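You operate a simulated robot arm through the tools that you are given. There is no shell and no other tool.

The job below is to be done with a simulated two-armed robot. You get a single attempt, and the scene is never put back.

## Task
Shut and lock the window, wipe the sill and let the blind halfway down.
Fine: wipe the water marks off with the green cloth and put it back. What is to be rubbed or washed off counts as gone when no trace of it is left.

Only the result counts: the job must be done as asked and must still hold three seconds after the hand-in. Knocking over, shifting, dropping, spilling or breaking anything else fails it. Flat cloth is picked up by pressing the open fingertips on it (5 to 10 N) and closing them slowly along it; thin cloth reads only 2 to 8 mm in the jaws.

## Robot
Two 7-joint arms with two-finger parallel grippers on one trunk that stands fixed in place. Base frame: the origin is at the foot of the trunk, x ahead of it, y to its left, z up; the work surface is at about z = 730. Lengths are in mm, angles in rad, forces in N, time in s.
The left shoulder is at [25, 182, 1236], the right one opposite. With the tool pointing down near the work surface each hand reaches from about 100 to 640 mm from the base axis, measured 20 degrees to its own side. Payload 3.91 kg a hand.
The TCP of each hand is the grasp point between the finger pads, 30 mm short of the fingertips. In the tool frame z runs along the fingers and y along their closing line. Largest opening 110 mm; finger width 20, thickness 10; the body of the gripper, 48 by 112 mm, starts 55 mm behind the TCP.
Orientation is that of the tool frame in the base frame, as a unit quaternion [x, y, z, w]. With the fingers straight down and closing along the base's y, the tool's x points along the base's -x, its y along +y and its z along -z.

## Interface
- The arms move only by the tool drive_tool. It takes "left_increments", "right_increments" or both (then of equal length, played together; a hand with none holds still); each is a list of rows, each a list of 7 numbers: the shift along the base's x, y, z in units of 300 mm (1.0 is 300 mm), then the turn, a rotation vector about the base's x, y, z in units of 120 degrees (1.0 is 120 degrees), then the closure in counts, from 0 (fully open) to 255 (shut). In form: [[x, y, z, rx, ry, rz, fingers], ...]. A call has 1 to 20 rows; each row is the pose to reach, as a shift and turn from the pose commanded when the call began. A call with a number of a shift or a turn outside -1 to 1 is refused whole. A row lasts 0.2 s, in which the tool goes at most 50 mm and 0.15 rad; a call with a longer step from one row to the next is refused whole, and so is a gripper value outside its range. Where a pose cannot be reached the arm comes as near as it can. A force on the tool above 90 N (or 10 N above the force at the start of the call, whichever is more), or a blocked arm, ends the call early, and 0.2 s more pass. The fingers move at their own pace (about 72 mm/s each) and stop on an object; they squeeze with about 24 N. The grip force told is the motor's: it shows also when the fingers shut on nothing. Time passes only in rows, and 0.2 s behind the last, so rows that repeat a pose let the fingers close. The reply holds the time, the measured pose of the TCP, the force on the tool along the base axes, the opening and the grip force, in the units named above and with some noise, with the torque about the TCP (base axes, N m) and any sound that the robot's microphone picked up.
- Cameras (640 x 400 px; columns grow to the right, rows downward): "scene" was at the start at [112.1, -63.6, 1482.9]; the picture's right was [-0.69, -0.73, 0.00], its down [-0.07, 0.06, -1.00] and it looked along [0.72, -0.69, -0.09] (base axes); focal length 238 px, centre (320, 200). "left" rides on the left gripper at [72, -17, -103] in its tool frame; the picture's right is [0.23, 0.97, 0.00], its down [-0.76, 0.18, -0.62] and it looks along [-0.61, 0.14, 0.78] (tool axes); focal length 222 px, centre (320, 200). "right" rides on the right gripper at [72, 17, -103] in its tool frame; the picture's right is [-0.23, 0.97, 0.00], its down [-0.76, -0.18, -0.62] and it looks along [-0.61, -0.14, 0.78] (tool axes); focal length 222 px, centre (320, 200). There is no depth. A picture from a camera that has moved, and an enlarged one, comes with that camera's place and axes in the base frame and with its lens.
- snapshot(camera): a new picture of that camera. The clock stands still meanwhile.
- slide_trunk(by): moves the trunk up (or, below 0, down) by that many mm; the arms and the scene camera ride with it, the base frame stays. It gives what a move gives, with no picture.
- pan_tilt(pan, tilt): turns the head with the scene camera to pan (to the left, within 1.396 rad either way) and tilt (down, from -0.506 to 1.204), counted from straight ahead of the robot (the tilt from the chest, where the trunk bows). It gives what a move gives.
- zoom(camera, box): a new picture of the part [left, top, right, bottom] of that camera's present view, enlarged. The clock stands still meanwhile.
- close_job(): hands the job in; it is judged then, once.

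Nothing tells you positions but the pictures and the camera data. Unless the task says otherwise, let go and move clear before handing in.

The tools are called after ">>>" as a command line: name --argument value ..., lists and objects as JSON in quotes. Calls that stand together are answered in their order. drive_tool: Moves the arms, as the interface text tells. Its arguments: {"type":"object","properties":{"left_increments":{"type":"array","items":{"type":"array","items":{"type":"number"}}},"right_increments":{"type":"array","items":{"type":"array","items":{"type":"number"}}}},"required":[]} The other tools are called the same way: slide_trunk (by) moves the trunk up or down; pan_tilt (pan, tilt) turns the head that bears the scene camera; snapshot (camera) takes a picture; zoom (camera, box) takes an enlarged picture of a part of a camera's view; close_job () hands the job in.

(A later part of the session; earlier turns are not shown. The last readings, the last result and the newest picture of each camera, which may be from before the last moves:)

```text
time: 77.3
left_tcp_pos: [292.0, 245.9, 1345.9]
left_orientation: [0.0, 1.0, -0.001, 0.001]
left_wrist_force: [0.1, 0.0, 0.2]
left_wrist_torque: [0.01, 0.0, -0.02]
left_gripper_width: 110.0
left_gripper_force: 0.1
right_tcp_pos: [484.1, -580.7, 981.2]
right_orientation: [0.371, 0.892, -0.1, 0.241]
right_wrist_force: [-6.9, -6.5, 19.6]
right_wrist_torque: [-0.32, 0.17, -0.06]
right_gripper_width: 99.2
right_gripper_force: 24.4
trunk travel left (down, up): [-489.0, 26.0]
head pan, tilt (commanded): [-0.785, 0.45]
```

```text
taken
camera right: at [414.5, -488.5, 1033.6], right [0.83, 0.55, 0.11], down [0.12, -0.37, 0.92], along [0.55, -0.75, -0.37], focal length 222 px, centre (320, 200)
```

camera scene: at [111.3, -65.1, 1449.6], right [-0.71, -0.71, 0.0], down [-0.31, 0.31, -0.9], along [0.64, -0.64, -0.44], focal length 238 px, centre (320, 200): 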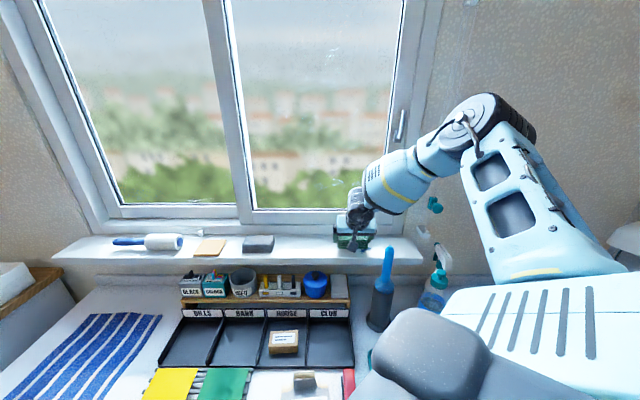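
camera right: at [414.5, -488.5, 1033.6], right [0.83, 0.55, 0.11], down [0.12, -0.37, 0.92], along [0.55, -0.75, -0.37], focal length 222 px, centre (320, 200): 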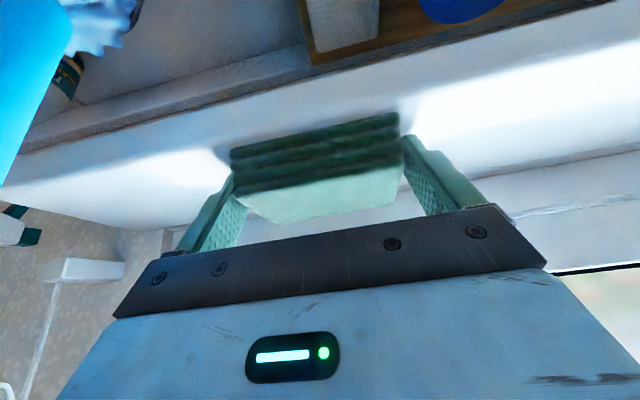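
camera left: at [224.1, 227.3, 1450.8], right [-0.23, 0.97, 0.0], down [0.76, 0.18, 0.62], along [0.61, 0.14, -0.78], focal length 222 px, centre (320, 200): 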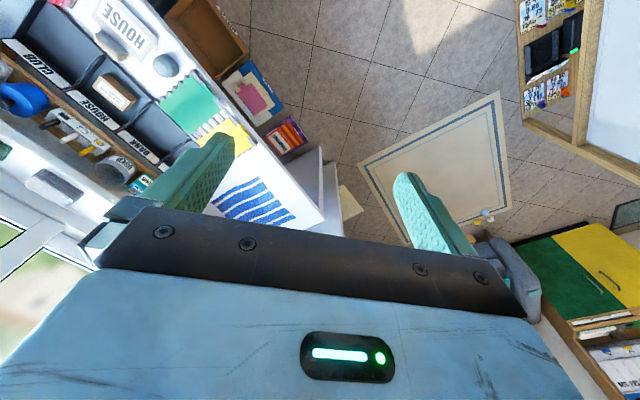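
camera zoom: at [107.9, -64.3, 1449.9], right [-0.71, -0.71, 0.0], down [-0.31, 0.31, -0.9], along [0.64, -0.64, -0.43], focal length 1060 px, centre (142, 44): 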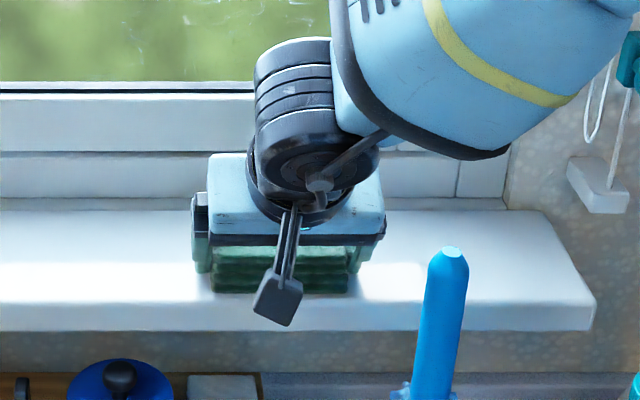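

>>> drive_tool --right_increments '[[0.0306, -0.0306, 0.006, 0, 0, 0, 75], [0.0613, -0.0613, 0.006, 0, 0, 0, 75], [0.0377, -0.0849, 0.006, 0, 0, 0, 75], [0.0142, -0.1084, 0.006, 0, 0, 0, 75], [-0.0094, -0.132, 0.006, 0, 0, 0, 75], [-0.033, -0.1556, 0.006, 0, 0, 0, 75], [-0.0566, -0.1791, 0.006, 0, 0, 0, 75], [-0.0801, -0.2027, 0.006, 0, 0, 0, 75], [-0.1108, -0.172, 0.006, 0, 0, 0, 75], [-0.0873, -0.1485, 0.006, 0, 0, 0, 75], [-0.0637, -0.1249, 0.006, 0, 0, 0, 75], [-0.0401, -0.1013, 0.006, 0, 0, 0, 75], [-0.0165, -0.0777, 0.006, 0, 0, 0, 75], [0.007, -0.0542, 0.006, 0, 0, 0, 75], [0.0306, -0.0306, 0.006, 0, 0, 0, 75], [0.0542, -0.007, 0.006, 0, 0, 0, 75]]'

>>> zoom --camera "scene" --box '[290, 190, 430, 280]'

>>> snapshot --camera "right"

```text
time: 80.7
left_tcp_pos: [295.7, 244.3, 1346.5]
left_orientation: [0.0, 1.0, 0.0, 0.0]
left_wrist_force: [0.0, 0.3, -0.8]
left_wrist_torque: [0.04, 0.01, -0.02]
left_gripper_width: 110.1
left_gripper_force: 0.1
right_tcp_pos: [503.7, -584.4, 981.7]
right_orientation: [0.37, 0.892, -0.1, 0.239]
right_wrist_force: [-0.4, 0.2, -0.9]
right_wrist_torque: [0.02, 0.0, -0.04]
right_gripper_width: 99.3
right_gripper_force: 24.1
trunk travel left (down, up): [-489.0, 26.0]
head pan, tilt (commanded): [-0.785, 0.45]
```

```text
4.44 times, centred on (360, 235) of scene
camera zoom: at [110.6, -65.2, 1449.7], right [-0.71, -0.71, 0.0], down [-0.31, 0.31, -0.9], along [0.64, -0.64, -0.44], focal length 1060 px, centre (142, 44)
```

zoom: 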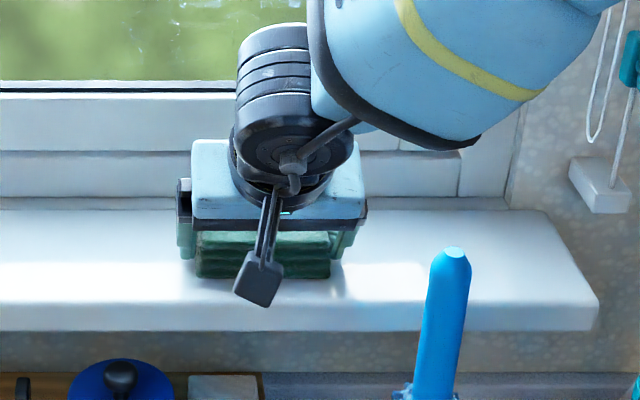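

```text
taken
camera right: at [433.0, -490.8, 1035.4], right [0.83, 0.55, 0.11], down [0.12, -0.37, 0.92], along [0.55, -0.75, -0.37], focal length 222 px, centre (320, 200)
```

right: 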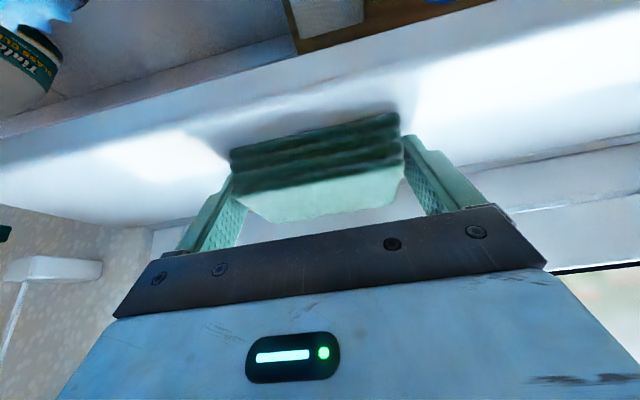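

The marks seem gone from this side. I'll lift the cloth and move left so I can check the whole patch.

>>> drive_tool --right_increments '[[0, 0, 0.04, 0, 0, 0, 75], [0.03, 0.03, 0.08, 0, 0, 0, 75], [0.1, 0.1, 0.08, 0, 0, 0, 75], [0.18, 0.18, 0.08, 0, 0, 0, 75], [0.26, 0.26, 0.08, 0, 0, 0, 75], [0.3, 0.3, 0.08, 0, 0, 0, 75]]'

>>> zoom --camera "scene" --box '[310, 215, 440, 285]'

>>> snapshot --camera "right"

```text
time: 82.1
left_tcp_pos: [296.3, 244.2, 1346.0]
left_orientation: [0.0, 1.0, 0.0, 0.0]
left_wrist_force: [0.6, 0.3, 0.3]
left_wrist_torque: [0.03, 0.01, 0.0]
left_gripper_width: 109.8
left_gripper_force: 0.0
right_tcp_pos: [592.8, -493.7, 1006.5]
right_orientation: [0.37, 0.892, -0.1, 0.238]
right_wrist_force: [0.8, -0.3, 0.0]
right_wrist_torque: [0.02, 0.03, 0.0]
right_gripper_width: 99.2
right_gripper_force: 24.0
trunk travel left (down, up): [-489.0, 26.0]
head pan, tilt (commanded): [-0.785, 0.45]
```

```text
4.92 times, centred on (375, 250) of scene
camera zoom: at [110.6, -65.3, 1449.7], right [-0.71, -0.71, 0.0], down [-0.31, 0.31, -0.9], along [0.64, -0.64, -0.44], focal length 1174 px, centre (49, -46)
```

zoom: 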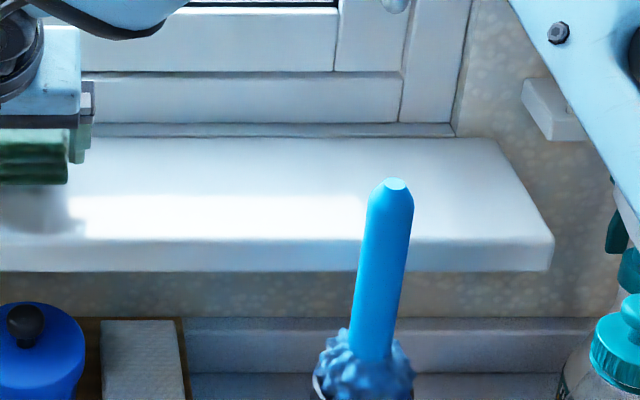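

```text
taken
camera right: at [522.5, -400.8, 1058.9], right [0.83, 0.55, 0.11], down [0.12, -0.37, 0.92], along [0.55, -0.75, -0.37], focal length 222 px, centre (320, 200)
```

right: 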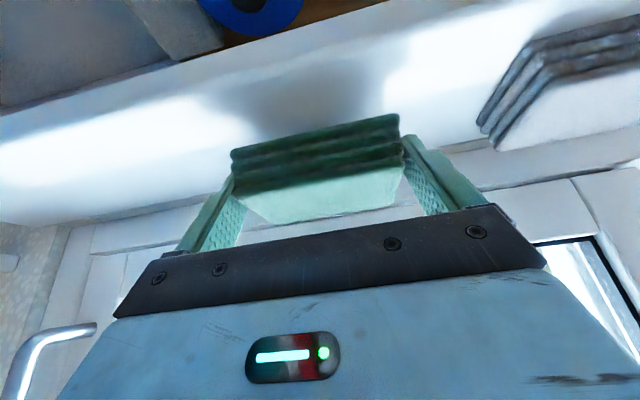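

>>> zoom --camera "scene" --box '[325, 236, 385, 268]'

>>> zoom --camera "scene" --box '[370, 236, 430, 268]'

>>> zoom --camera "right" --box '[0, 60, 240, 230]'

```text
10.67 times, centred on (355, 252) of scene
camera zoom: at [110.6, -65.3, 1449.7], right [-0.71, -0.71, 0.0], down [-0.31, 0.31, -0.9], along [0.64, -0.64, -0.44], focal length 2543 px, centre (-53, -355)
```

zoom: 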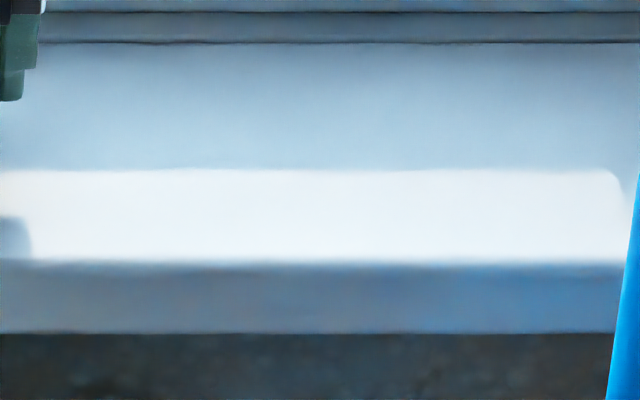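

```text
10.67 times, centred on (400, 252) of scene
camera zoom: at [110.6, -65.3, 1449.7], right [-0.71, -0.71, 0.0], down [-0.31, 0.31, -0.9], along [0.64, -0.64, -0.44], focal length 2543 px, centre (-533, -355)
```

zoom: 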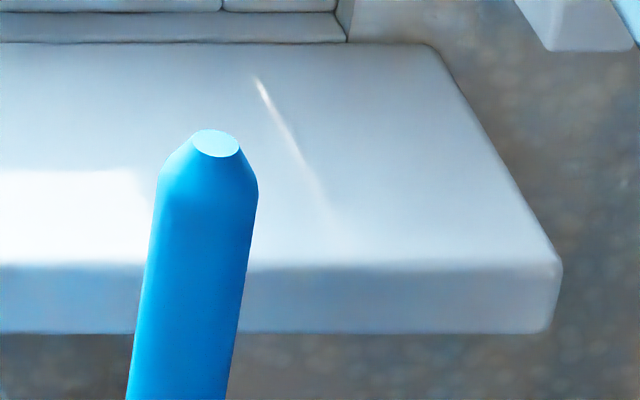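

```text
2.35 times, centred on (120, 145) of right
camera zoom: at [522.5, -400.8, 1058.9], right [0.83, 0.55, 0.11], down [0.12, -0.37, 0.92], along [0.55, -0.75, -0.37], focal length 523 px, centre (791, 329)
```

zoom: 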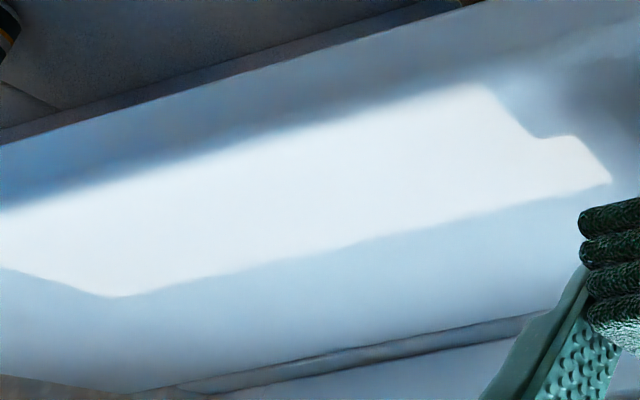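

Both views show a clean sill. To be safe I'll make one more pressed pass over the whole patch.

>>> drive_tool --right_increments '[[-0.06, -0.06, 0, 0, 0, 0, 75], [-0.14, -0.14, 0, 0, 0, 0, 75], [-0.22, -0.22, 0, 0, 0, 0, 75], [-0.28, -0.3, 0, 0, 0, 0, 75], [-0.29, -0.31, -0.04, 0, 0, 0, 75], [-0.29, -0.31, -0.07, 0, 0, 0, 75], [-0.29, -0.31, -0.083, 0, 0, 0, 75], [-0.29, -0.31, -0.088, 0, 0, 0, 75], [-0.29, -0.31, -0.088, 0, 0, 0, 75]]'

```text
time: 84.1
left_tcp_pos: [294.2, 245.6, 1346.7]
left_orientation: [0.0, 1.0, 0.0, 0.001]
left_wrist_force: [-0.1, -0.8, 0.1]
left_wrist_torque: [-0.01, 0.0, 0.0]
left_gripper_width: 110.1
left_gripper_force: 0.1
right_tcp_pos: [505.6, -587.5, 981.2]
right_orientation: [0.37, 0.892, -0.1, 0.24]
right_wrist_force: [-1.0, -4.6, 7.2]
right_wrist_torque: [-0.3, 0.19, -0.07]
right_gripper_width: 99.3
right_gripper_force: 24.1
trunk travel left (down, up): [-489.0, 26.0]
head pan, tilt (commanded): [-0.785, 0.45]
```

>>> drive_tool --right_increments '[[-0.0236, -0.0236, -0.002, 0, 0, 0, 75], [-0.0471, -0.0471, -0.002, 0, 0, 0, 75], [-0.0707, -0.0707, -0.002, 0, 0, 0, 75], [-0.0943, -0.0943, -0.002, 0, 0, 0, 75], [-0.1178, -0.1178, -0.002, 0, 0, 0, 75], [-0.1414, -0.1414, -0.002, 0, 0, 0, 75], [-0.165, -0.165, -0.002, 0, 0, 0, 75], [-0.1909, -0.1391, -0.002, 0, 0, 0, 75], [-0.2169, -0.1131, -0.002, 0, 0, 0, 75], [-0.1933, -0.0895, -0.002, 0, 0, 0, 75], [-0.1697, -0.0659, -0.002, 0, 0, 0, 75], [-0.1462, -0.0424, -0.002, 0, 0, 0, 75], [-0.1226, -0.0188, -0.002, 0, 0, 0, 75], [-0.099, 0.0048, -0.002, 0, 0, 0, 75], [-0.0755, 0.0283, -0.002, 0, 0, 0, 75], [-0.0519, 0.0519, -0.002, 0, 0, 0, 75]]'

>>> zoom --camera "scene" --box '[290, 190, 430, 280]'

```text
time: 87.5
left_tcp_pos: [294.1, 247.2, 1347.3]
left_orientation: [-0.001, 1.0, 0.0, 0.0]
left_wrist_force: [0.1, -0.4, 0.3]
left_wrist_torque: [0.0, 0.0, 0.02]
left_gripper_width: 109.9
left_gripper_force: 0.0
right_tcp_pos: [488.1, -570.4, 981.4]
right_orientation: [0.37, 0.892, -0.099, 0.24]
right_wrist_force: [-9.3, -1.9, 16.6]
right_wrist_torque: [-0.48, 0.52, -0.26]
right_gripper_width: 99.4
right_gripper_force: 24.1
trunk travel left (down, up): [-489.0, 26.0]
head pan, tilt (commanded): [-0.785, 0.45]
```

```text
4.44 times, centred on (360, 235) of scene
camera zoom: at [107.8, -64.0, 1449.9], right [-0.71, -0.71, 0.0], down [-0.31, 0.31, -0.9], along [0.64, -0.64, -0.43], focal length 1060 px, centre (142, 44)
```

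zoom: 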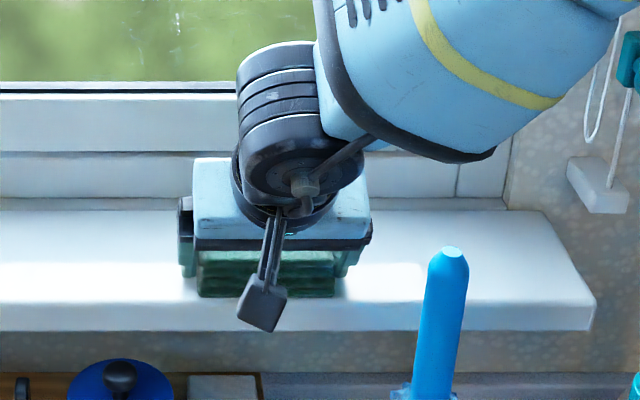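

Wiping is done. Now I'll carry the cloth back to its original spot, which I'll match against the first picture: front edge at row ≈253.5, columns 291–320.

>>> drive_tool --right_increments '[[0, 0, 0.05, 0, 0, 0, 75], [0.02, 0.02, 0.1, 0, 0, 0, 75], [0.1, 0.08, 0.1, 0, 0, 0, 75], [0.19, 0.155, 0.1, 0, 0, 0, 75], [0.28, 0.23, 0.1, 0, 0, 0, 75], [0.3594, 0.2911, 0.1, 0, 0, 0, 75], [0.3594, 0.2911, 0.06, 0, 0, 0, 75], [0.3594, 0.2911, 0.035, 0, 0, 0, 75], [0.3594, 0.2911, 0.035, 0, 0, 0, 75]]'

>>> zoom --camera "scene" --box '[250, 200, 370, 280]'

>>> snapshot --camera "right"

```text
time: 89.5
left_tcp_pos: [295.7, 244.1, 1346.8]
left_orientation: [0.0, 1.0, -0.001, 0.0]
left_wrist_force: [0.0, 1.0, -0.1]
left_wrist_torque: [0.01, 0.0, 0.02]
left_gripper_width: 109.9
left_gripper_force: 0.1
right_tcp_pos: [598.0, -483.0, 991.0]
right_orientation: [0.369, 0.893, -0.098, 0.239]
right_wrist_force: [0.2, 0.5, 0.4]
right_wrist_torque: [0.01, 0.01, 0.03]
right_gripper_width: 99.2
right_gripper_force: 23.9
trunk travel left (down, up): [-489.0, 26.0]
head pan, tilt (commanded): [-0.785, 0.45]
```

```text
5.00 times, centred on (310, 240) of scene
camera zoom: at [110.2, -65.5, 1449.7], right [-0.71, -0.71, 0.0], down [-0.31, 0.31, -0.9], along [0.64, -0.64, -0.44], focal length 1192 px, centre (370, 0)
```

zoom: 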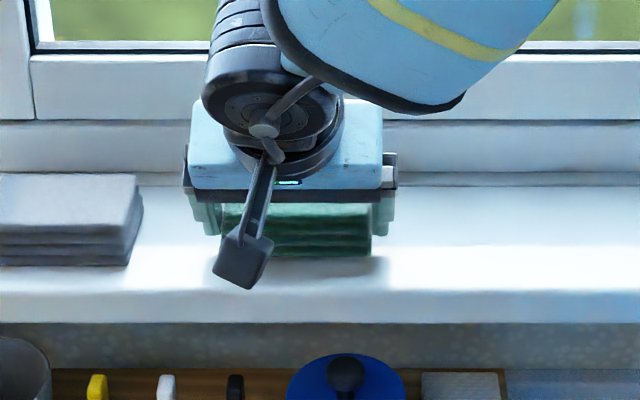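

```text
taken
camera right: at [528.1, -390.7, 1042.9], right [0.83, 0.55, 0.11], down [0.12, -0.37, 0.92], along [0.55, -0.75, -0.37], focal length 222 px, centre (320, 200)
```

right: 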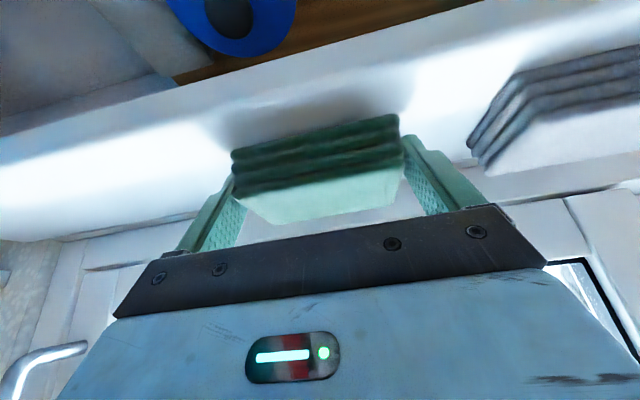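

>>> drive_tool --right_increments '[[0.002, -0.002, -0.015, 0, 0, 0, 75], [0.002, -0.002, -0.028, 0, 0, 0, 75], [0.002, -0.002, -0.035, 0, 0, 0, 75], [0.002, -0.002, -0.035, 0, 0, 0, 75]]'

>>> zoom --camera "scene" --box '[250, 200, 370, 280]'

```text
time: 90.5
left_tcp_pos: [295.1, 245.6, 1346.8]
left_orientation: [0.0, 1.0, 0.0, 0.001]
left_wrist_force: [-0.3, 0.2, -0.2]
left_wrist_torque: [-0.04, -0.01, 0.02]
left_gripper_width: 110.0
left_gripper_force: 0.1
right_tcp_pos: [597.7, -484.5, 980.6]
right_orientation: [0.369, 0.892, -0.1, 0.241]
right_wrist_force: [-1.3, -1.7, 7.3]
right_wrist_torque: [-0.38, 0.31, 0.08]
right_gripper_width: 99.4
right_gripper_force: 24.1
trunk travel left (down, up): [-489.0, 26.0]
head pan, tilt (commanded): [-0.785, 0.45]
```

```text
5.00 times, centred on (310, 240) of scene
camera zoom: at [109.4, -65.0, 1450.0], right [-0.71, -0.71, 0.0], down [-0.31, 0.31, -0.9], along [0.64, -0.64, -0.43], focal length 1192 px, centre (370, 0)
```

zoom: 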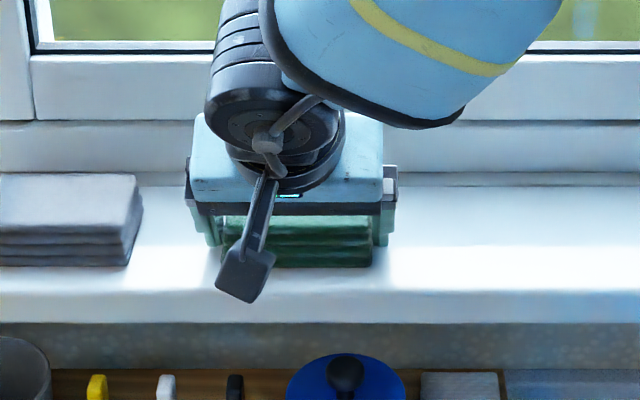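

The cloth is down exactly where it was. I'll unload and open the jaws, then rise straight up.

>>> drive_tool --right_increments '[[0, 0, 0.006, 0, 0, 0, 75], [0, 0, 0.006, 0, 0, 0, 40], [0, 0, 0.006, 0, 0, 0, 20], [0, 0, 0.006, 0, 0, 0, 5], [0, 0, 0.006, 0, 0, 0, 0], [0, 0, 0.006, 0, 0, 0, 0]]'

>>> drive_tool --right_increments '[[0, 0, 0.02, 0, 0, 0, 0], [0, 0, 0.05, 0, 0, 0, 0], [0, 0, 0.1, 0, 0, 0, 0], [0, 0, 0.18, 0, 0, 0, 0], [-0.02, 0.02, 0.3, 0, 0, 0, 0], [-0.05, 0.05, 0.42, 0, 0, 0, 0], [-0.1, 0.1, 0.5, 0, 0, 0, 0]]'

>>> zoom --camera "scene" --box '[250, 200, 370, 280]'

>>> snapshot --camera "scene"

```text
time: 91.9
left_tcp_pos: [295.3, 245.3, 1347.0]
left_orientation: [0.001, 1.0, 0.0, 0.0]
left_wrist_force: [-0.3, -0.1, 0.6]
left_wrist_torque: [0.01, 0.0, 0.0]
left_gripper_width: 110.1
left_gripper_force: 0.1
right_tcp_pos: [595.6, -482.8, 980.3]
right_orientation: [0.369, 0.893, -0.099, 0.239]
right_wrist_force: [-2.5, 0.7, 3.6]
right_wrist_torque: [0.23, -0.07, 0.15]
right_gripper_width: 109.7
right_gripper_force: 0.1
trunk travel left (down, up): [-489.0, 26.0]
head pan, tilt (commanded): [-0.785, 0.45]
```

```text
time: 93.5
left_tcp_pos: [294.7, 245.6, 1347.2]
left_orientation: [0.0, 1.0, 0.0, 0.001]
left_wrist_force: [0.1, -0.3, -0.6]
left_wrist_torque: [0.01, -0.03, 0.02]
left_gripper_width: 110.2
left_gripper_force: 0.0
right_tcp_pos: [566.3, -453.0, 1132.3]
right_orientation: [0.37, 0.892, -0.098, 0.24]
right_wrist_force: [-0.3, 0.6, -0.7]
right_wrist_torque: [-0.03, 0.04, 0.01]
right_gripper_width: 110.1
right_gripper_force: 0.1
trunk travel left (down, up): [-489.0, 26.0]
head pan, tilt (commanded): [-0.785, 0.45]
```

```text
5.00 times, centred on (310, 240) of scene
camera zoom: at [109.5, -64.8, 1449.9], right [-0.71, -0.71, 0.0], down [-0.31, 0.31, -0.9], along [0.64, -0.64, -0.43], focal length 1192 px, centre (370, 0)
```

zoom: 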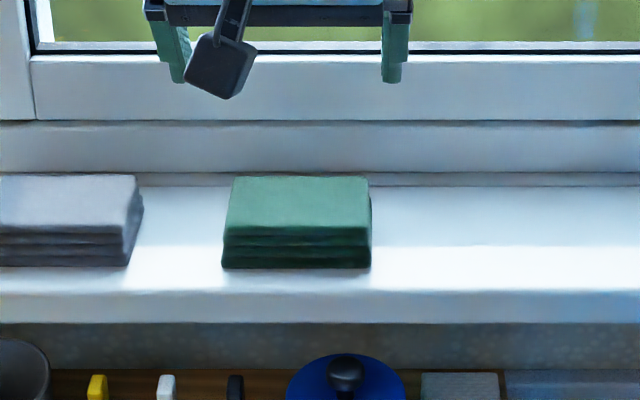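

```text
taken
camera scene: at [109.5, -64.8, 1449.9], right [-0.71, -0.71, 0.0], down [-0.31, 0.31, -0.9], along [0.64, -0.64, -0.43], focal length 238 px, centre (320, 200)
```

scene: 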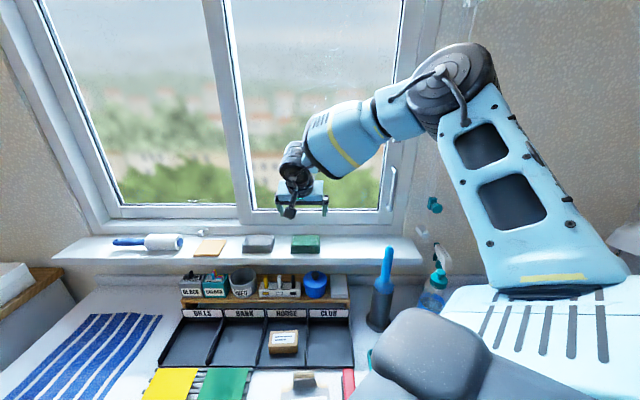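

The cloth sits exactly where it started, and the sill is clean. Next is the blind: I'll bring the right hand over to the teal slider knob on the right, staying high over the brush.

>>> drive_tool --right_increments '[[-0.09, -0.02, 0.04, -0.0196, -0.0196, 0, 0], [-0.2, -0.08, 0.08, -0.0393, -0.0393, 0, 40], [-0.32, -0.15, 0.12, -0.0589, -0.0589, 0, 80], [-0.45, -0.225, 0.16, -0.0785, -0.0785, 0, 92], [-0.58, -0.3, 0.16, -0.0982, -0.0982, 0, 92], [-0.709, -0.375, 0.16, -0.1178, -0.1178, 0, 92], [-0.709, -0.375, 0.16, -0.1178, -0.1178, 0, 92]]'

>>> drive_tool --right_increments '[[-0.08, -0.09, -0.02, 0, 0, 0, 92], [-0.16, -0.18, -0.05, 0, 0, 0, 92], [-0.24, -0.27, -0.09, 0, 0, 0, 92], [-0.31, -0.37, -0.13, 0, 0, 0, 92], [-0.34, -0.47, -0.16, 0, 0, 0, 92], [-0.34, -0.47, -0.16, 0, 0, 0, 92]]'

>>> snapshot --camera "right"

>>> snapshot --camera "scene"

```text
time: 95.1
left_tcp_pos: [297.7, 244.0, 1345.4]
left_orientation: [0.0, 1.0, -0.001, -0.001]
left_wrist_force: [0.3, -0.1, 0.2]
left_wrist_torque: [0.0, 0.0, -0.02]
left_gripper_width: 110.0
left_gripper_force: 0.1
right_tcp_pos: [355.8, -565.6, 1179.6]
right_orientation: [0.347, 0.837, -0.163, 0.39]
right_wrist_force: [0.8, -1.2, 0.9]
right_wrist_torque: [-0.04, 0.0, -0.04]
right_gripper_width: 70.2
right_gripper_force: 0.1
trunk travel left (down, up): [-489.0, 26.0]
head pan, tilt (commanded): [-0.785, 0.45]
```

```text
time: 96.5
left_tcp_pos: [295.6, 245.2, 1346.5]
left_orientation: [0.0, 1.0, 0.0, 0.0]
left_wrist_force: [-0.2, -0.4, -0.7]
left_wrist_torque: [-0.01, 0.0, 0.0]
left_gripper_width: 109.9
left_gripper_force: 0.1
right_tcp_pos: [252.5, -706.1, 1132.0]
right_orientation: [0.347, 0.837, -0.162, 0.391]
right_wrist_force: [-0.1, 0.0, -0.1]
right_wrist_torque: [-0.06, 0.02, 0.0]
right_gripper_width: 70.2
right_gripper_force: 0.0
trunk travel left (down, up): [-489.0, 26.0]
head pan, tilt (commanded): [-0.785, 0.45]
```

```text
taken
camera right: at [175.6, -605.9, 1141.9], right [0.79, 0.59, 0.17], down [-0.12, -0.13, 0.98], along [0.6, -0.8, -0.04], focal length 222 px, centre (320, 200)
```

right: 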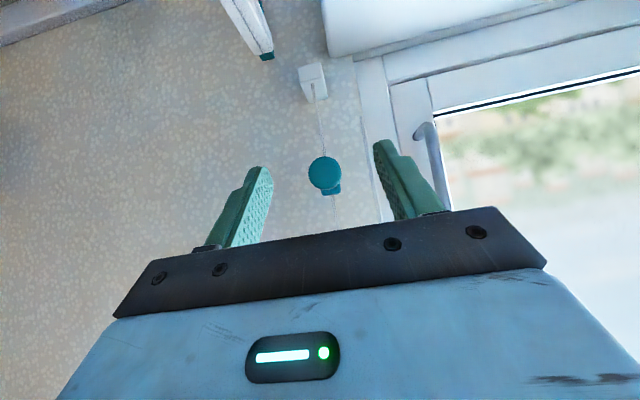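

```text
taken
camera scene: at [110.2, -64.9, 1449.8], right [-0.71, -0.71, 0.0], down [-0.31, 0.31, -0.9], along [0.64, -0.64, -0.43], focal length 238 px, centre (320, 200)
```

scene: 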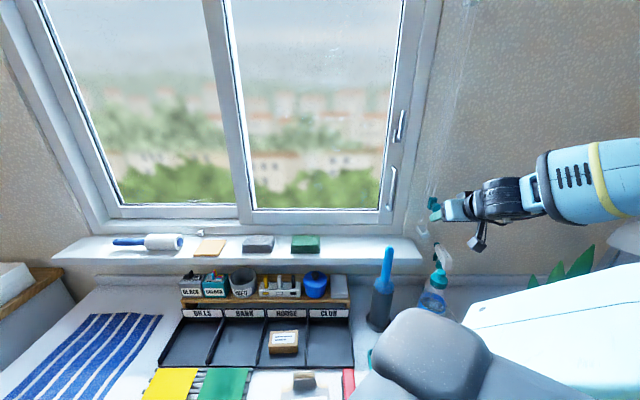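

>>> zoom --camera "right" --box '[260, 50, 400, 230]'

>>> drive_tool --right_increments '[[0.05, -0.05, -0.03, 0, 0, 0, 92], [0.1, -0.1, -0.06, 0, 0, 0, 92], [0.125, -0.13, -0.063, 0, 0, 0, 92], [0.125, -0.13, -0.063, 0, 0, 0, 92]]'

>>> snapshot --camera "right"

```text
2.22 times, centred on (330, 140) of right
camera zoom: at [175.6, -605.9, 1141.9], right [0.79, 0.59, 0.17], down [-0.12, -0.13, 0.98], along [0.6, -0.8, -0.04], focal length 494 px, centre (298, 333)
```

zoom: 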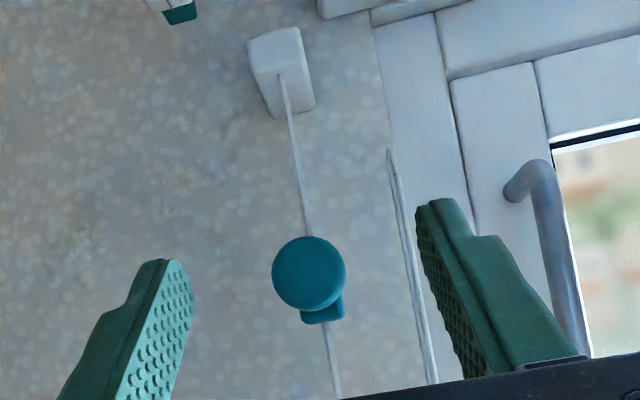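

```text
time: 97.5
left_tcp_pos: [294.8, 245.8, 1346.2]
left_orientation: [-0.001, 1.0, 0.001, 0.0]
left_wrist_force: [0.6, -0.6, 0.5]
left_wrist_torque: [-0.02, -0.03, 0.0]
left_gripper_width: 109.9
left_gripper_force: 0.1
right_tcp_pos: [291.2, -746.2, 1112.3]
right_orientation: [0.346, 0.838, -0.161, 0.391]
right_wrist_force: [-0.2, -0.5, 0.5]
right_wrist_torque: [0.0, -0.01, 0.01]
right_gripper_width: 70.2
right_gripper_force: 0.0
trunk travel left (down, up): [-489.0, 26.0]
head pan, tilt (commanded): [-0.785, 0.45]
```

```text
taken
camera right: at [213.4, -646.2, 1123.4], right [0.79, 0.59, 0.17], down [-0.12, -0.13, 0.98], along [0.6, -0.8, -0.04], focal length 222 px, centre (320, 200)
```

right: 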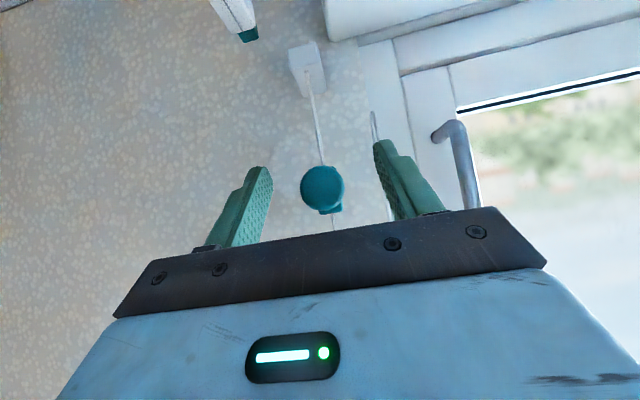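

The blind's cord loop hangs at u≈282, n≈760, right where the left finger would pass. I'll narrow the jaw to about 46 mm, centre on the knob at u≈326, and then advance.

>>> drive_tool --right_increments '[[-0.04, 0.04, 0, 0, 0, 0, 110], [-0.06, 0.05, 0, 0, 0, 0, 148], [-0.06, 0.05, 0, 0, 0, 0, 148]]'

>>> snapshot --camera "right"

```text
time: 98.3
left_tcp_pos: [294.5, 245.4, 1346.7]
left_orientation: [0.0, 1.0, 0.0, 0.0]
left_wrist_force: [0.7, 0.6, -0.2]
left_wrist_torque: [0.0, 0.01, 0.01]
left_gripper_width: 110.2
left_gripper_force: 0.2
right_tcp_pos: [272.3, -731.3, 1112.0]
right_orientation: [0.347, 0.837, -0.162, 0.391]
right_wrist_force: [-0.3, -0.2, -0.1]
right_wrist_torque: [0.03, -0.02, -0.02]
right_gripper_width: 46.4
right_gripper_force: 0.1
trunk travel left (down, up): [-489.0, 26.0]
head pan, tilt (commanded): [-0.785, 0.45]
```

```text
taken
camera right: at [195.1, -631.0, 1122.8], right [0.79, 0.59, 0.17], down [-0.12, -0.13, 0.98], along [0.6, -0.8, -0.04], focal length 222 px, centre (320, 200)
```

right: 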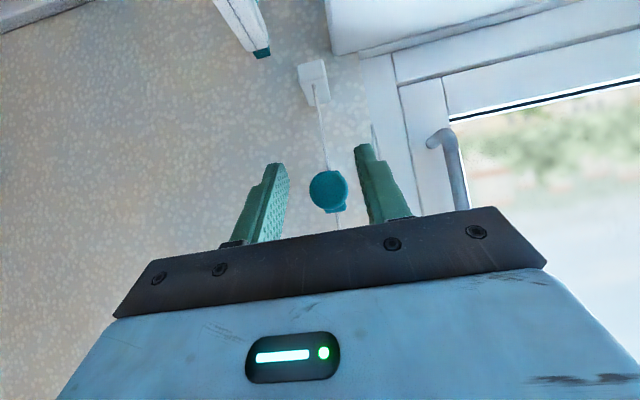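

>>> drive_tool --right_increments '[[0.035, -0.04, 0, 0, 0, 0, 148], [0.07, -0.075, 0, 0, 0, 0, 148], [0.1, -0.105, 0, 0, 0, 0, 148], [0.122, -0.127, 0, 0, 0, 0, 148], [0.122, -0.127, 0, 0, 0, 0, 148]]'

>>> snapshot --camera "right"

>>> zoom --camera "scene" --box '[400, 150, 500, 250]'

```text
time: 99.5
left_tcp_pos: [295.3, 245.6, 1345.8]
left_orientation: [0.0, 1.0, 0.0, 0.0]
left_wrist_force: [-1.0, 0.5, 0.2]
left_wrist_torque: [0.04, 0.03, -0.01]
left_gripper_width: 110.0
left_gripper_force: 0.1
right_tcp_pos: [309.0, -768.7, 1112.8]
right_orientation: [0.347, 0.837, -0.162, 0.391]
right_wrist_force: [-0.3, 0.3, 0.4]
right_wrist_torque: [-0.01, 0.0, 0.02]
right_gripper_width: 46.3
right_gripper_force: 0.1
trunk travel left (down, up): [-489.0, 26.0]
head pan, tilt (commanded): [-0.785, 0.45]
```

```text
taken
camera right: at [232.2, -668.6, 1122.8], right [0.79, 0.59, 0.17], down [-0.12, -0.13, 0.98], along [0.6, -0.8, -0.04], focal length 222 px, centre (320, 200)
```

right: 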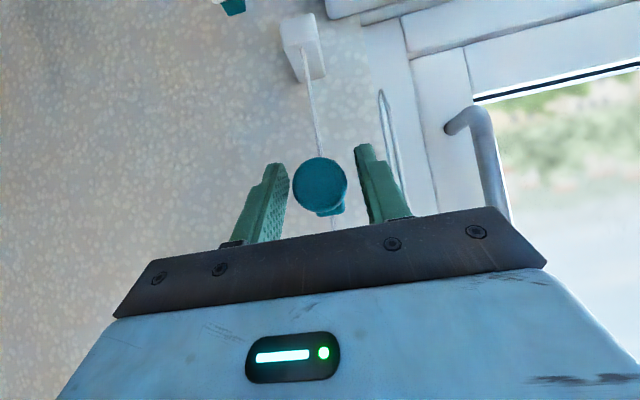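

```text
4.00 times, centred on (450, 200) of scene
camera zoom: at [110.1, -65.3, 1449.8], right [-0.71, -0.71, 0.0], down [-0.31, 0.31, -0.9], along [0.64, -0.64, -0.43], focal length 954 px, centre (-200, 200)
```

zoom: 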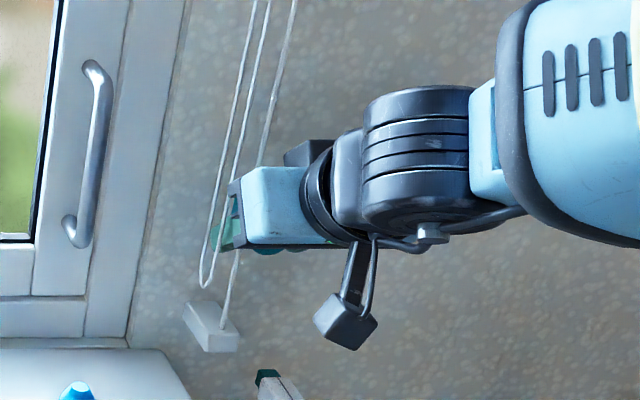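

The knob sits between the fingers with the cord loop clear on the left. I'll close on it.

>>> drive_tool --right_increments '[[0, 0, 0, 0, 0, 0, 158], [0, 0, 0, 0, 0, 0, 168], [0, 0, 0, 0, 0, 0, 178], [0, 0, 0, 0, 0, 0, 190], [0, 0, 0, 0, 0, 0, 200], [0, 0, 0, 0, 0, 0, 200]]'

>>> snapshot --camera "right"

```text
time: 100.9
left_tcp_pos: [295.4, 245.0, 1345.5]
left_orientation: [0.001, 1.0, 0.0, 0.0]
left_wrist_force: [0.3, -0.5, -0.9]
left_wrist_torque: [-0.01, 0.01, -0.02]
left_gripper_width: 110.1
left_gripper_force: 0.0
right_tcp_pos: [309.2, -769.5, 1111.7]
right_orientation: [0.347, 0.837, -0.162, 0.391]
right_wrist_force: [0.8, -0.8, 0.1]
right_wrist_torque: [0.04, 0.02, -0.03]
right_gripper_width: 31.7
right_gripper_force: 45.0
trunk travel left (down, up): [-489.0, 26.0]
head pan, tilt (commanded): [-0.785, 0.45]
```

```text
taken
camera right: at [232.2, -668.6, 1122.5], right [0.79, 0.59, 0.17], down [-0.12, -0.13, 0.98], along [0.6, -0.8, -0.04], focal length 222 px, centre (320, 200)
```

right: 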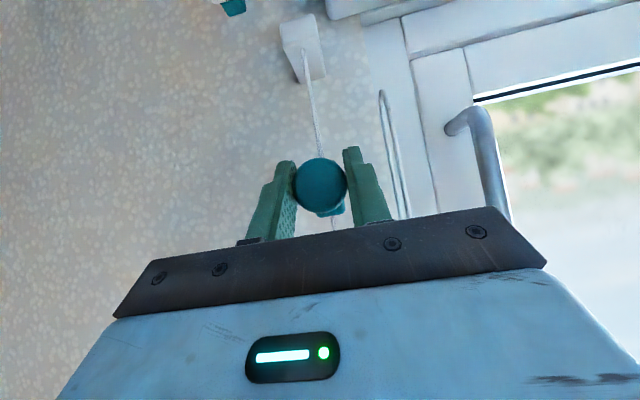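

The knob is gripped (32 mm). Before moving it I'll take a reference picture of the blind, then raise the knob a little.

>>> pan_tilt --pan -0.785 --tilt -0.3

>>> snapshot --camera "scene"

>>> drive_tool --right_increments '[[0, 0, 0.017, 0, 0, 0, 255], [0, 0, 0.033, 0, 0, 0, 255], [0, 0, 0.05, 0, 0, 0, 255], [0, 0, 0.067, 0, 0, 0, 255]]'

>>> snapshot --camera "scene"

>>> snapshot --camera "right"

```text
time: 102.0
left_tcp_pos: [295.2, 244.7, 1346.0]
left_orientation: [0.0, 1.0, 0.0, 0.001]
left_wrist_force: [0.3, -0.2, -0.6]
left_wrist_torque: [0.02, -0.01, 0.0]
left_gripper_width: 110.2
left_gripper_force: 0.0
right_tcp_pos: [310.8, -769.5, 1112.6]
right_orientation: [0.347, 0.837, -0.162, 0.391]
right_wrist_force: [-0.4, 0.2, -1.6]
right_wrist_torque: [0.02, 0.04, -0.03]
right_gripper_width: 31.3
right_gripper_force: 45.1
trunk travel left (down, up): [-489.0, 26.0]
head pan, tilt (commanded): [-0.785, -0.3]
```

```text
taken
camera scene: at [101.0, -56.1, 1516.8], right [-0.71, -0.71, 0.0], down [0.21, -0.21, -0.96], along [0.68, -0.68, 0.29], focal length 238 px, centre (320, 200)
```

scene: 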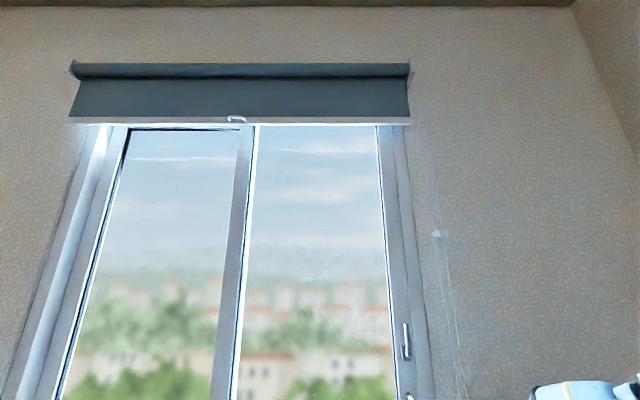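

```text
time: 103.0
left_tcp_pos: [295.9, 245.4, 1346.9]
left_orientation: [0.0, 1.0, -0.001, 0.0]
left_wrist_force: [0.3, -0.8, -0.5]
left_wrist_torque: [0.01, 0.03, -0.03]
left_gripper_width: 109.9
left_gripper_force: 0.1
right_tcp_pos: [309.2, -769.8, 1132.9]
right_orientation: [0.347, 0.837, -0.162, 0.391]
right_wrist_force: [-4.1, 10.1, -4.5]
right_wrist_torque: [0.39, 0.57, -0.11]
right_gripper_width: 31.4
right_gripper_force: 45.1
trunk travel left (down, up): [-489.0, 26.0]
head pan, tilt (commanded): [-0.785, -0.3]
```

```text
taken
camera scene: at [100.6, -54.7, 1517.0], right [-0.71, -0.71, 0.0], down [0.21, -0.21, -0.95], along [0.68, -0.68, 0.3], focal length 238 px, centre (320, 200)
```

scene: 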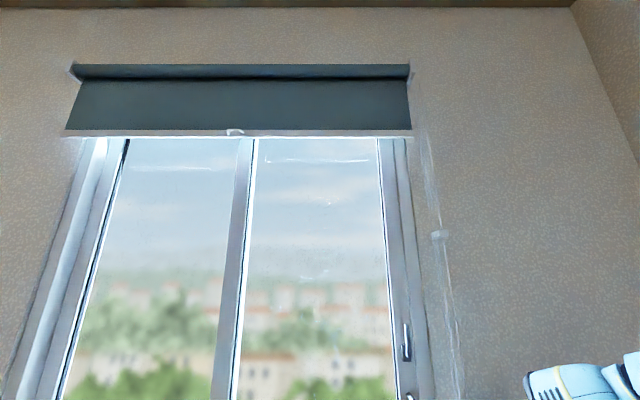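

```text
taken
camera right: at [232.2, -668.7, 1143.7], right [0.79, 0.59, 0.17], down [-0.12, -0.13, 0.98], along [0.6, -0.8, -0.04], focal length 222 px, centre (320, 200)
```

right: 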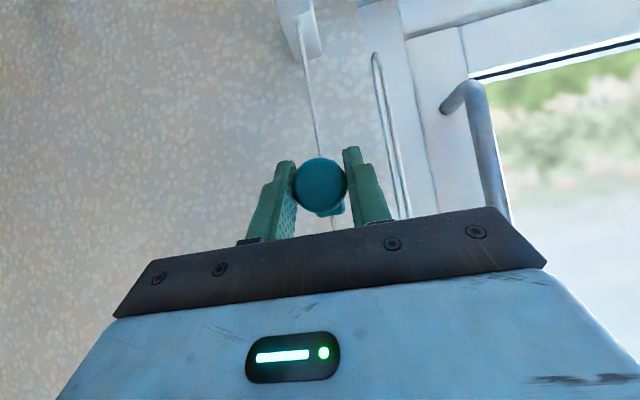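

Raising the knob lowers the blind: the bar dropped about 45 mm for 20 mm of knob travel. The knob's mid-travel between its brackets is near z≈1308. I'll keep raising it steadily and check the blind.

>>> drive_tool --right_increments '[[0, 0, 0.03, 0, 0, 0, 255], [0, 0, 0.06, 0, 0, 0, 255], [0, 0, 0.09, 0, 0, 0, 255], [0, 0, 0.12, 0, 0, 0, 255], [0, 0, 0.15, 0, 0, 0, 255], [0, 0, 0.18, 0, 0, 0, 255], [0, 0, 0.21, 0, 0, 0, 255], [0, 0, 0.24, 0, 0, 0, 255], [0, 0, 0.26, 0, 0, 0, 255], [0, 0, 0.26, 0, 0, 0, 255]]'

>>> snapshot --camera "scene"

>>> snapshot --camera "right"

```text
time: 105.2
left_tcp_pos: [295.3, 243.9, 1347.0]
left_orientation: [-0.001, 1.0, 0.0, 0.0]
left_wrist_force: [0.9, 0.5, -1.1]
left_wrist_torque: [0.0, -0.01, 0.01]
left_gripper_width: 110.2
left_gripper_force: 0.0
right_tcp_pos: [310.2, -770.2, 1210.7]
right_orientation: [0.346, 0.837, -0.162, 0.392]
right_wrist_force: [0.3, 4.2, -2.9]
right_wrist_torque: [0.67, 0.7, 0.25]
right_gripper_width: 31.4
right_gripper_force: 44.6
trunk travel left (down, up): [-489.0, 26.0]
head pan, tilt (commanded): [-0.785, -0.3]
```

```text
taken
camera scene: at [101.1, -55.6, 1516.9], right [-0.71, -0.71, 0.0], down [0.21, -0.21, -0.96], along [0.68, -0.68, 0.3], focal length 238 px, centre (320, 200)
```

scene: 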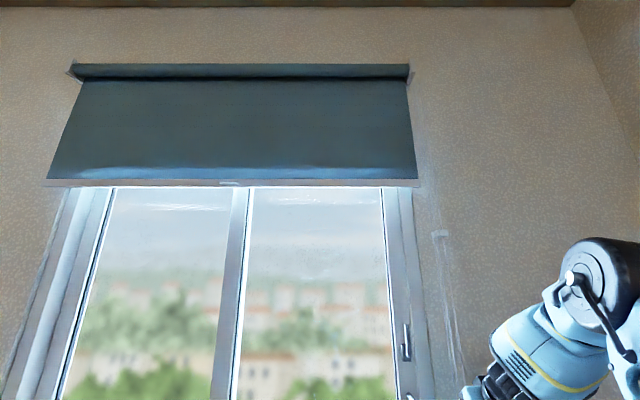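

```text
taken
camera right: at [232.2, -668.8, 1221.2], right [0.79, 0.59, 0.17], down [-0.12, -0.13, 0.98], along [0.6, -0.8, -0.04], focal length 222 px, centre (320, 200)
```

right: 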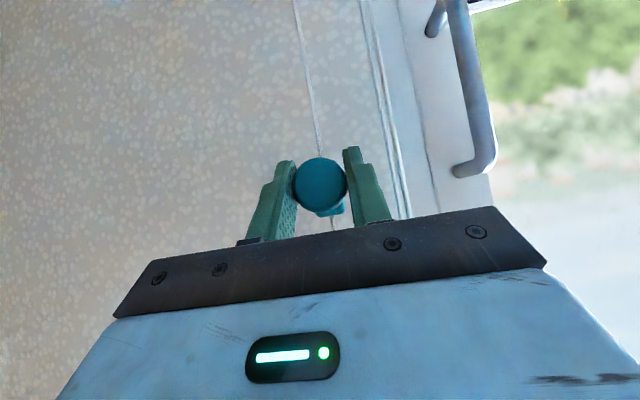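

>>> drive_tool --right_increments '[[0, 0, 0.03, 0, 0, 0, 255], [0, 0, 0.06, 0, 0, 0, 255], [0, 0, 0.09, 0, 0, 0, 255], [0, 0, 0.12, 0, 0, 0, 255], [0, 0, 0.15, 0, 0, 0, 255], [0, 0, 0.18, 0, 0, 0, 255], [0, 0, 0.21, 0, 0, 0, 255], [0, 0, 0.24, 0, 0, 0, 255], [0, 0, 0.265, 0, 0, 0, 255], [0, 0, 0.29, 0, 0, 0, 255], [0, 0, 0.29, 0, 0, 0, 255]]'

>>> snapshot --camera "scene"

>>> pan_tilt --pan -0.785 --tilt 0.0

>>> snapshot --camera "scene"

```text
time: 107.6
left_tcp_pos: [297.8, 257.1, 1343.0]
left_orientation: [0.0, 1.0, -0.005, -0.002]
left_wrist_force: [-0.3, -0.3, 0.9]
left_wrist_torque: [0.0, 0.03, -0.03]
left_gripper_width: 110.2
left_gripper_force: 0.1
right_tcp_pos: [327.3, -788.4, 1275.6]
right_orientation: [0.34, 0.842, -0.154, 0.389]
right_wrist_force: [17.9, 66.5, -4.6]
right_wrist_torque: [-0.3, 0.48, 0.32]
right_gripper_width: 22.1
right_gripper_force: 45.0
right hand out of reach, approached as far as the arm can: row 1, 2, 3, 4, 5, 6, 7, 8, 9, 10, 11
trunk travel left (down, up): [-489.0, 26.0]
head pan, tilt (commanded): [-0.785, -0.3]
```

```text
taken
camera scene: at [104.8, -43.2, 1517.0], right [-0.71, -0.71, 0.01], down [0.21, -0.22, -0.95], along [0.68, -0.67, 0.3], focal length 238 px, centre (320, 200)
```

scene: 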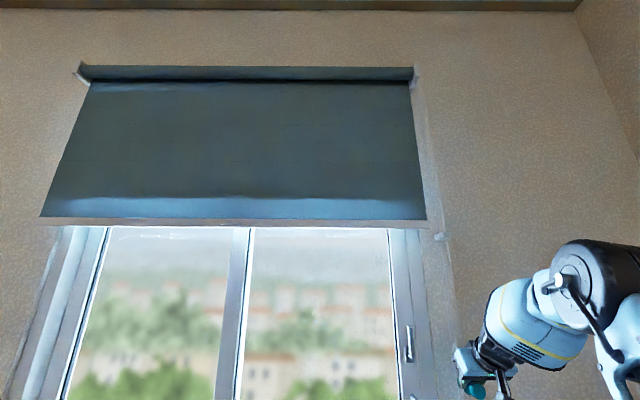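

```text
time: 108.4
left_tcp_pos: [299.1, 256.3, 1342.9]
left_orientation: [0.001, 1.0, -0.004, -0.001]
left_wrist_force: [0.4, 0.4, 0.3]
left_wrist_torque: [0.0, 0.01, -0.02]
left_gripper_width: 110.1
left_gripper_force: 0.0
right_tcp_pos: [327.1, -788.6, 1277.2]
right_orientation: [0.34, 0.842, -0.152, 0.389]
right_wrist_force: [17.8, 66.2, -5.4]
right_wrist_torque: [-0.05, 0.7, 0.31]
right_gripper_width: 22.4
right_gripper_force: 45.2
trunk travel left (down, up): [-489.0, 26.0]
head pan, tilt (commanded): [-0.785, 0.0]
```

```text
taken
camera scene: at [112.9, -51.5, 1491.6], right [-0.71, -0.71, 0.01], down [0.0, -0.01, -1.0], along [0.71, -0.71, 0.0], focal length 238 px, centre (320, 200)
```

scene: 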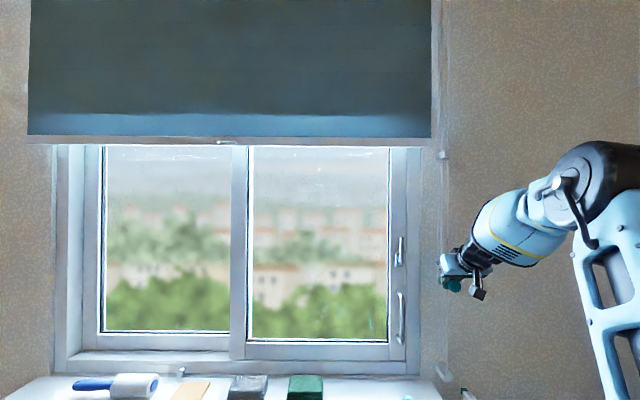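

The arm ran into its limit and there's side load on the knob, so the grip has moved onto the stem. I'll look before doing anything.

>>> snapshot --camera "right"

>>> zoom --camera "scene" --box '[420, 220, 520, 320]'

```text
taken
camera right: at [248.5, -689.5, 1288.5], right [0.78, 0.6, 0.18], down [-0.11, -0.15, 0.98], along [0.62, -0.79, -0.05], focal length 222 px, centre (320, 200)
```

right: 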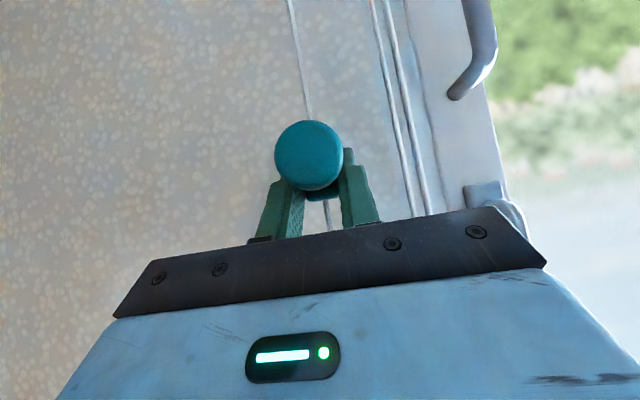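

```text
4.00 times, centred on (470, 270) of scene
camera zoom: at [112.9, -51.5, 1491.6], right [-0.71, -0.71, 0.01], down [0.0, -0.01, -1.0], along [0.71, -0.71, 0.0], focal length 954 px, centre (-280, -80)
```

zoom: 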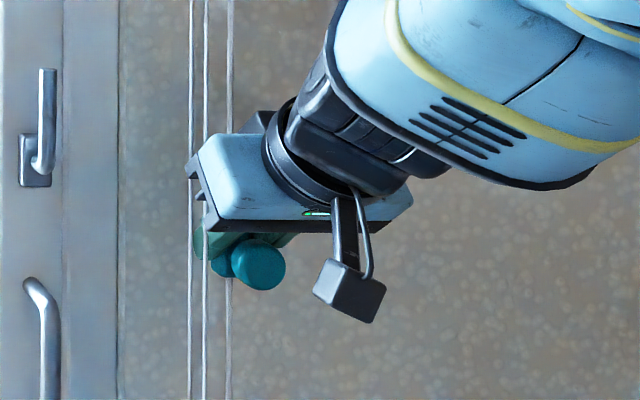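

The knob slipped within the jaws, to about z≈1263, and the arm is pressing sideways. I'll ease the side load off first.

>>> drive_tool --right_increments '[[0.007, 0.028, -0.005, 0, 0, 0, 255], [0.0142, 0.0566, -0.01, 0, 0, 0, 255], [0.0142, 0.0566, -0.01, 0, 0, 0, 255]]'

>>> snapshot --camera "right"

```text
time: 109.2
left_tcp_pos: [295.6, 255.1, 1344.2]
left_orientation: [-0.001, 1.0, -0.003, 0.0]
left_wrist_force: [0.4, -0.5, 0.0]
left_wrist_torque: [-0.01, 0.03, -0.02]
left_gripper_width: 109.8
left_gripper_force: 0.0
right_tcp_pos: [329.5, -788.5, 1270.7]
right_orientation: [0.344, 0.838, -0.16, 0.392]
right_wrist_force: [7.1, 50.0, 5.3]
right_wrist_torque: [-0.69, 0.1, 0.02]
right_gripper_width: 21.8
right_gripper_force: 45.1
right hand out of reach, approached as far as the arm can: row 1, 2, 3
trunk travel left (down, up): [-489.0, 26.0]
head pan, tilt (commanded): [-0.785, 0.0]
```

```text
taken
camera right: at [250.3, -689.1, 1281.9], right [0.78, 0.59, 0.18], down [-0.12, -0.14, 0.98], along [0.61, -0.79, -0.04], focal length 222 px, centre (320, 200)
```

right: 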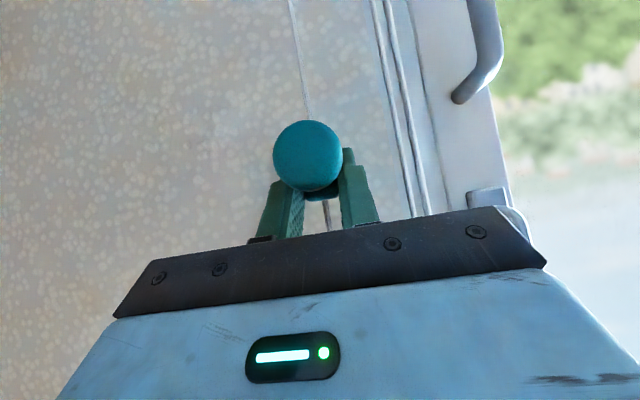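

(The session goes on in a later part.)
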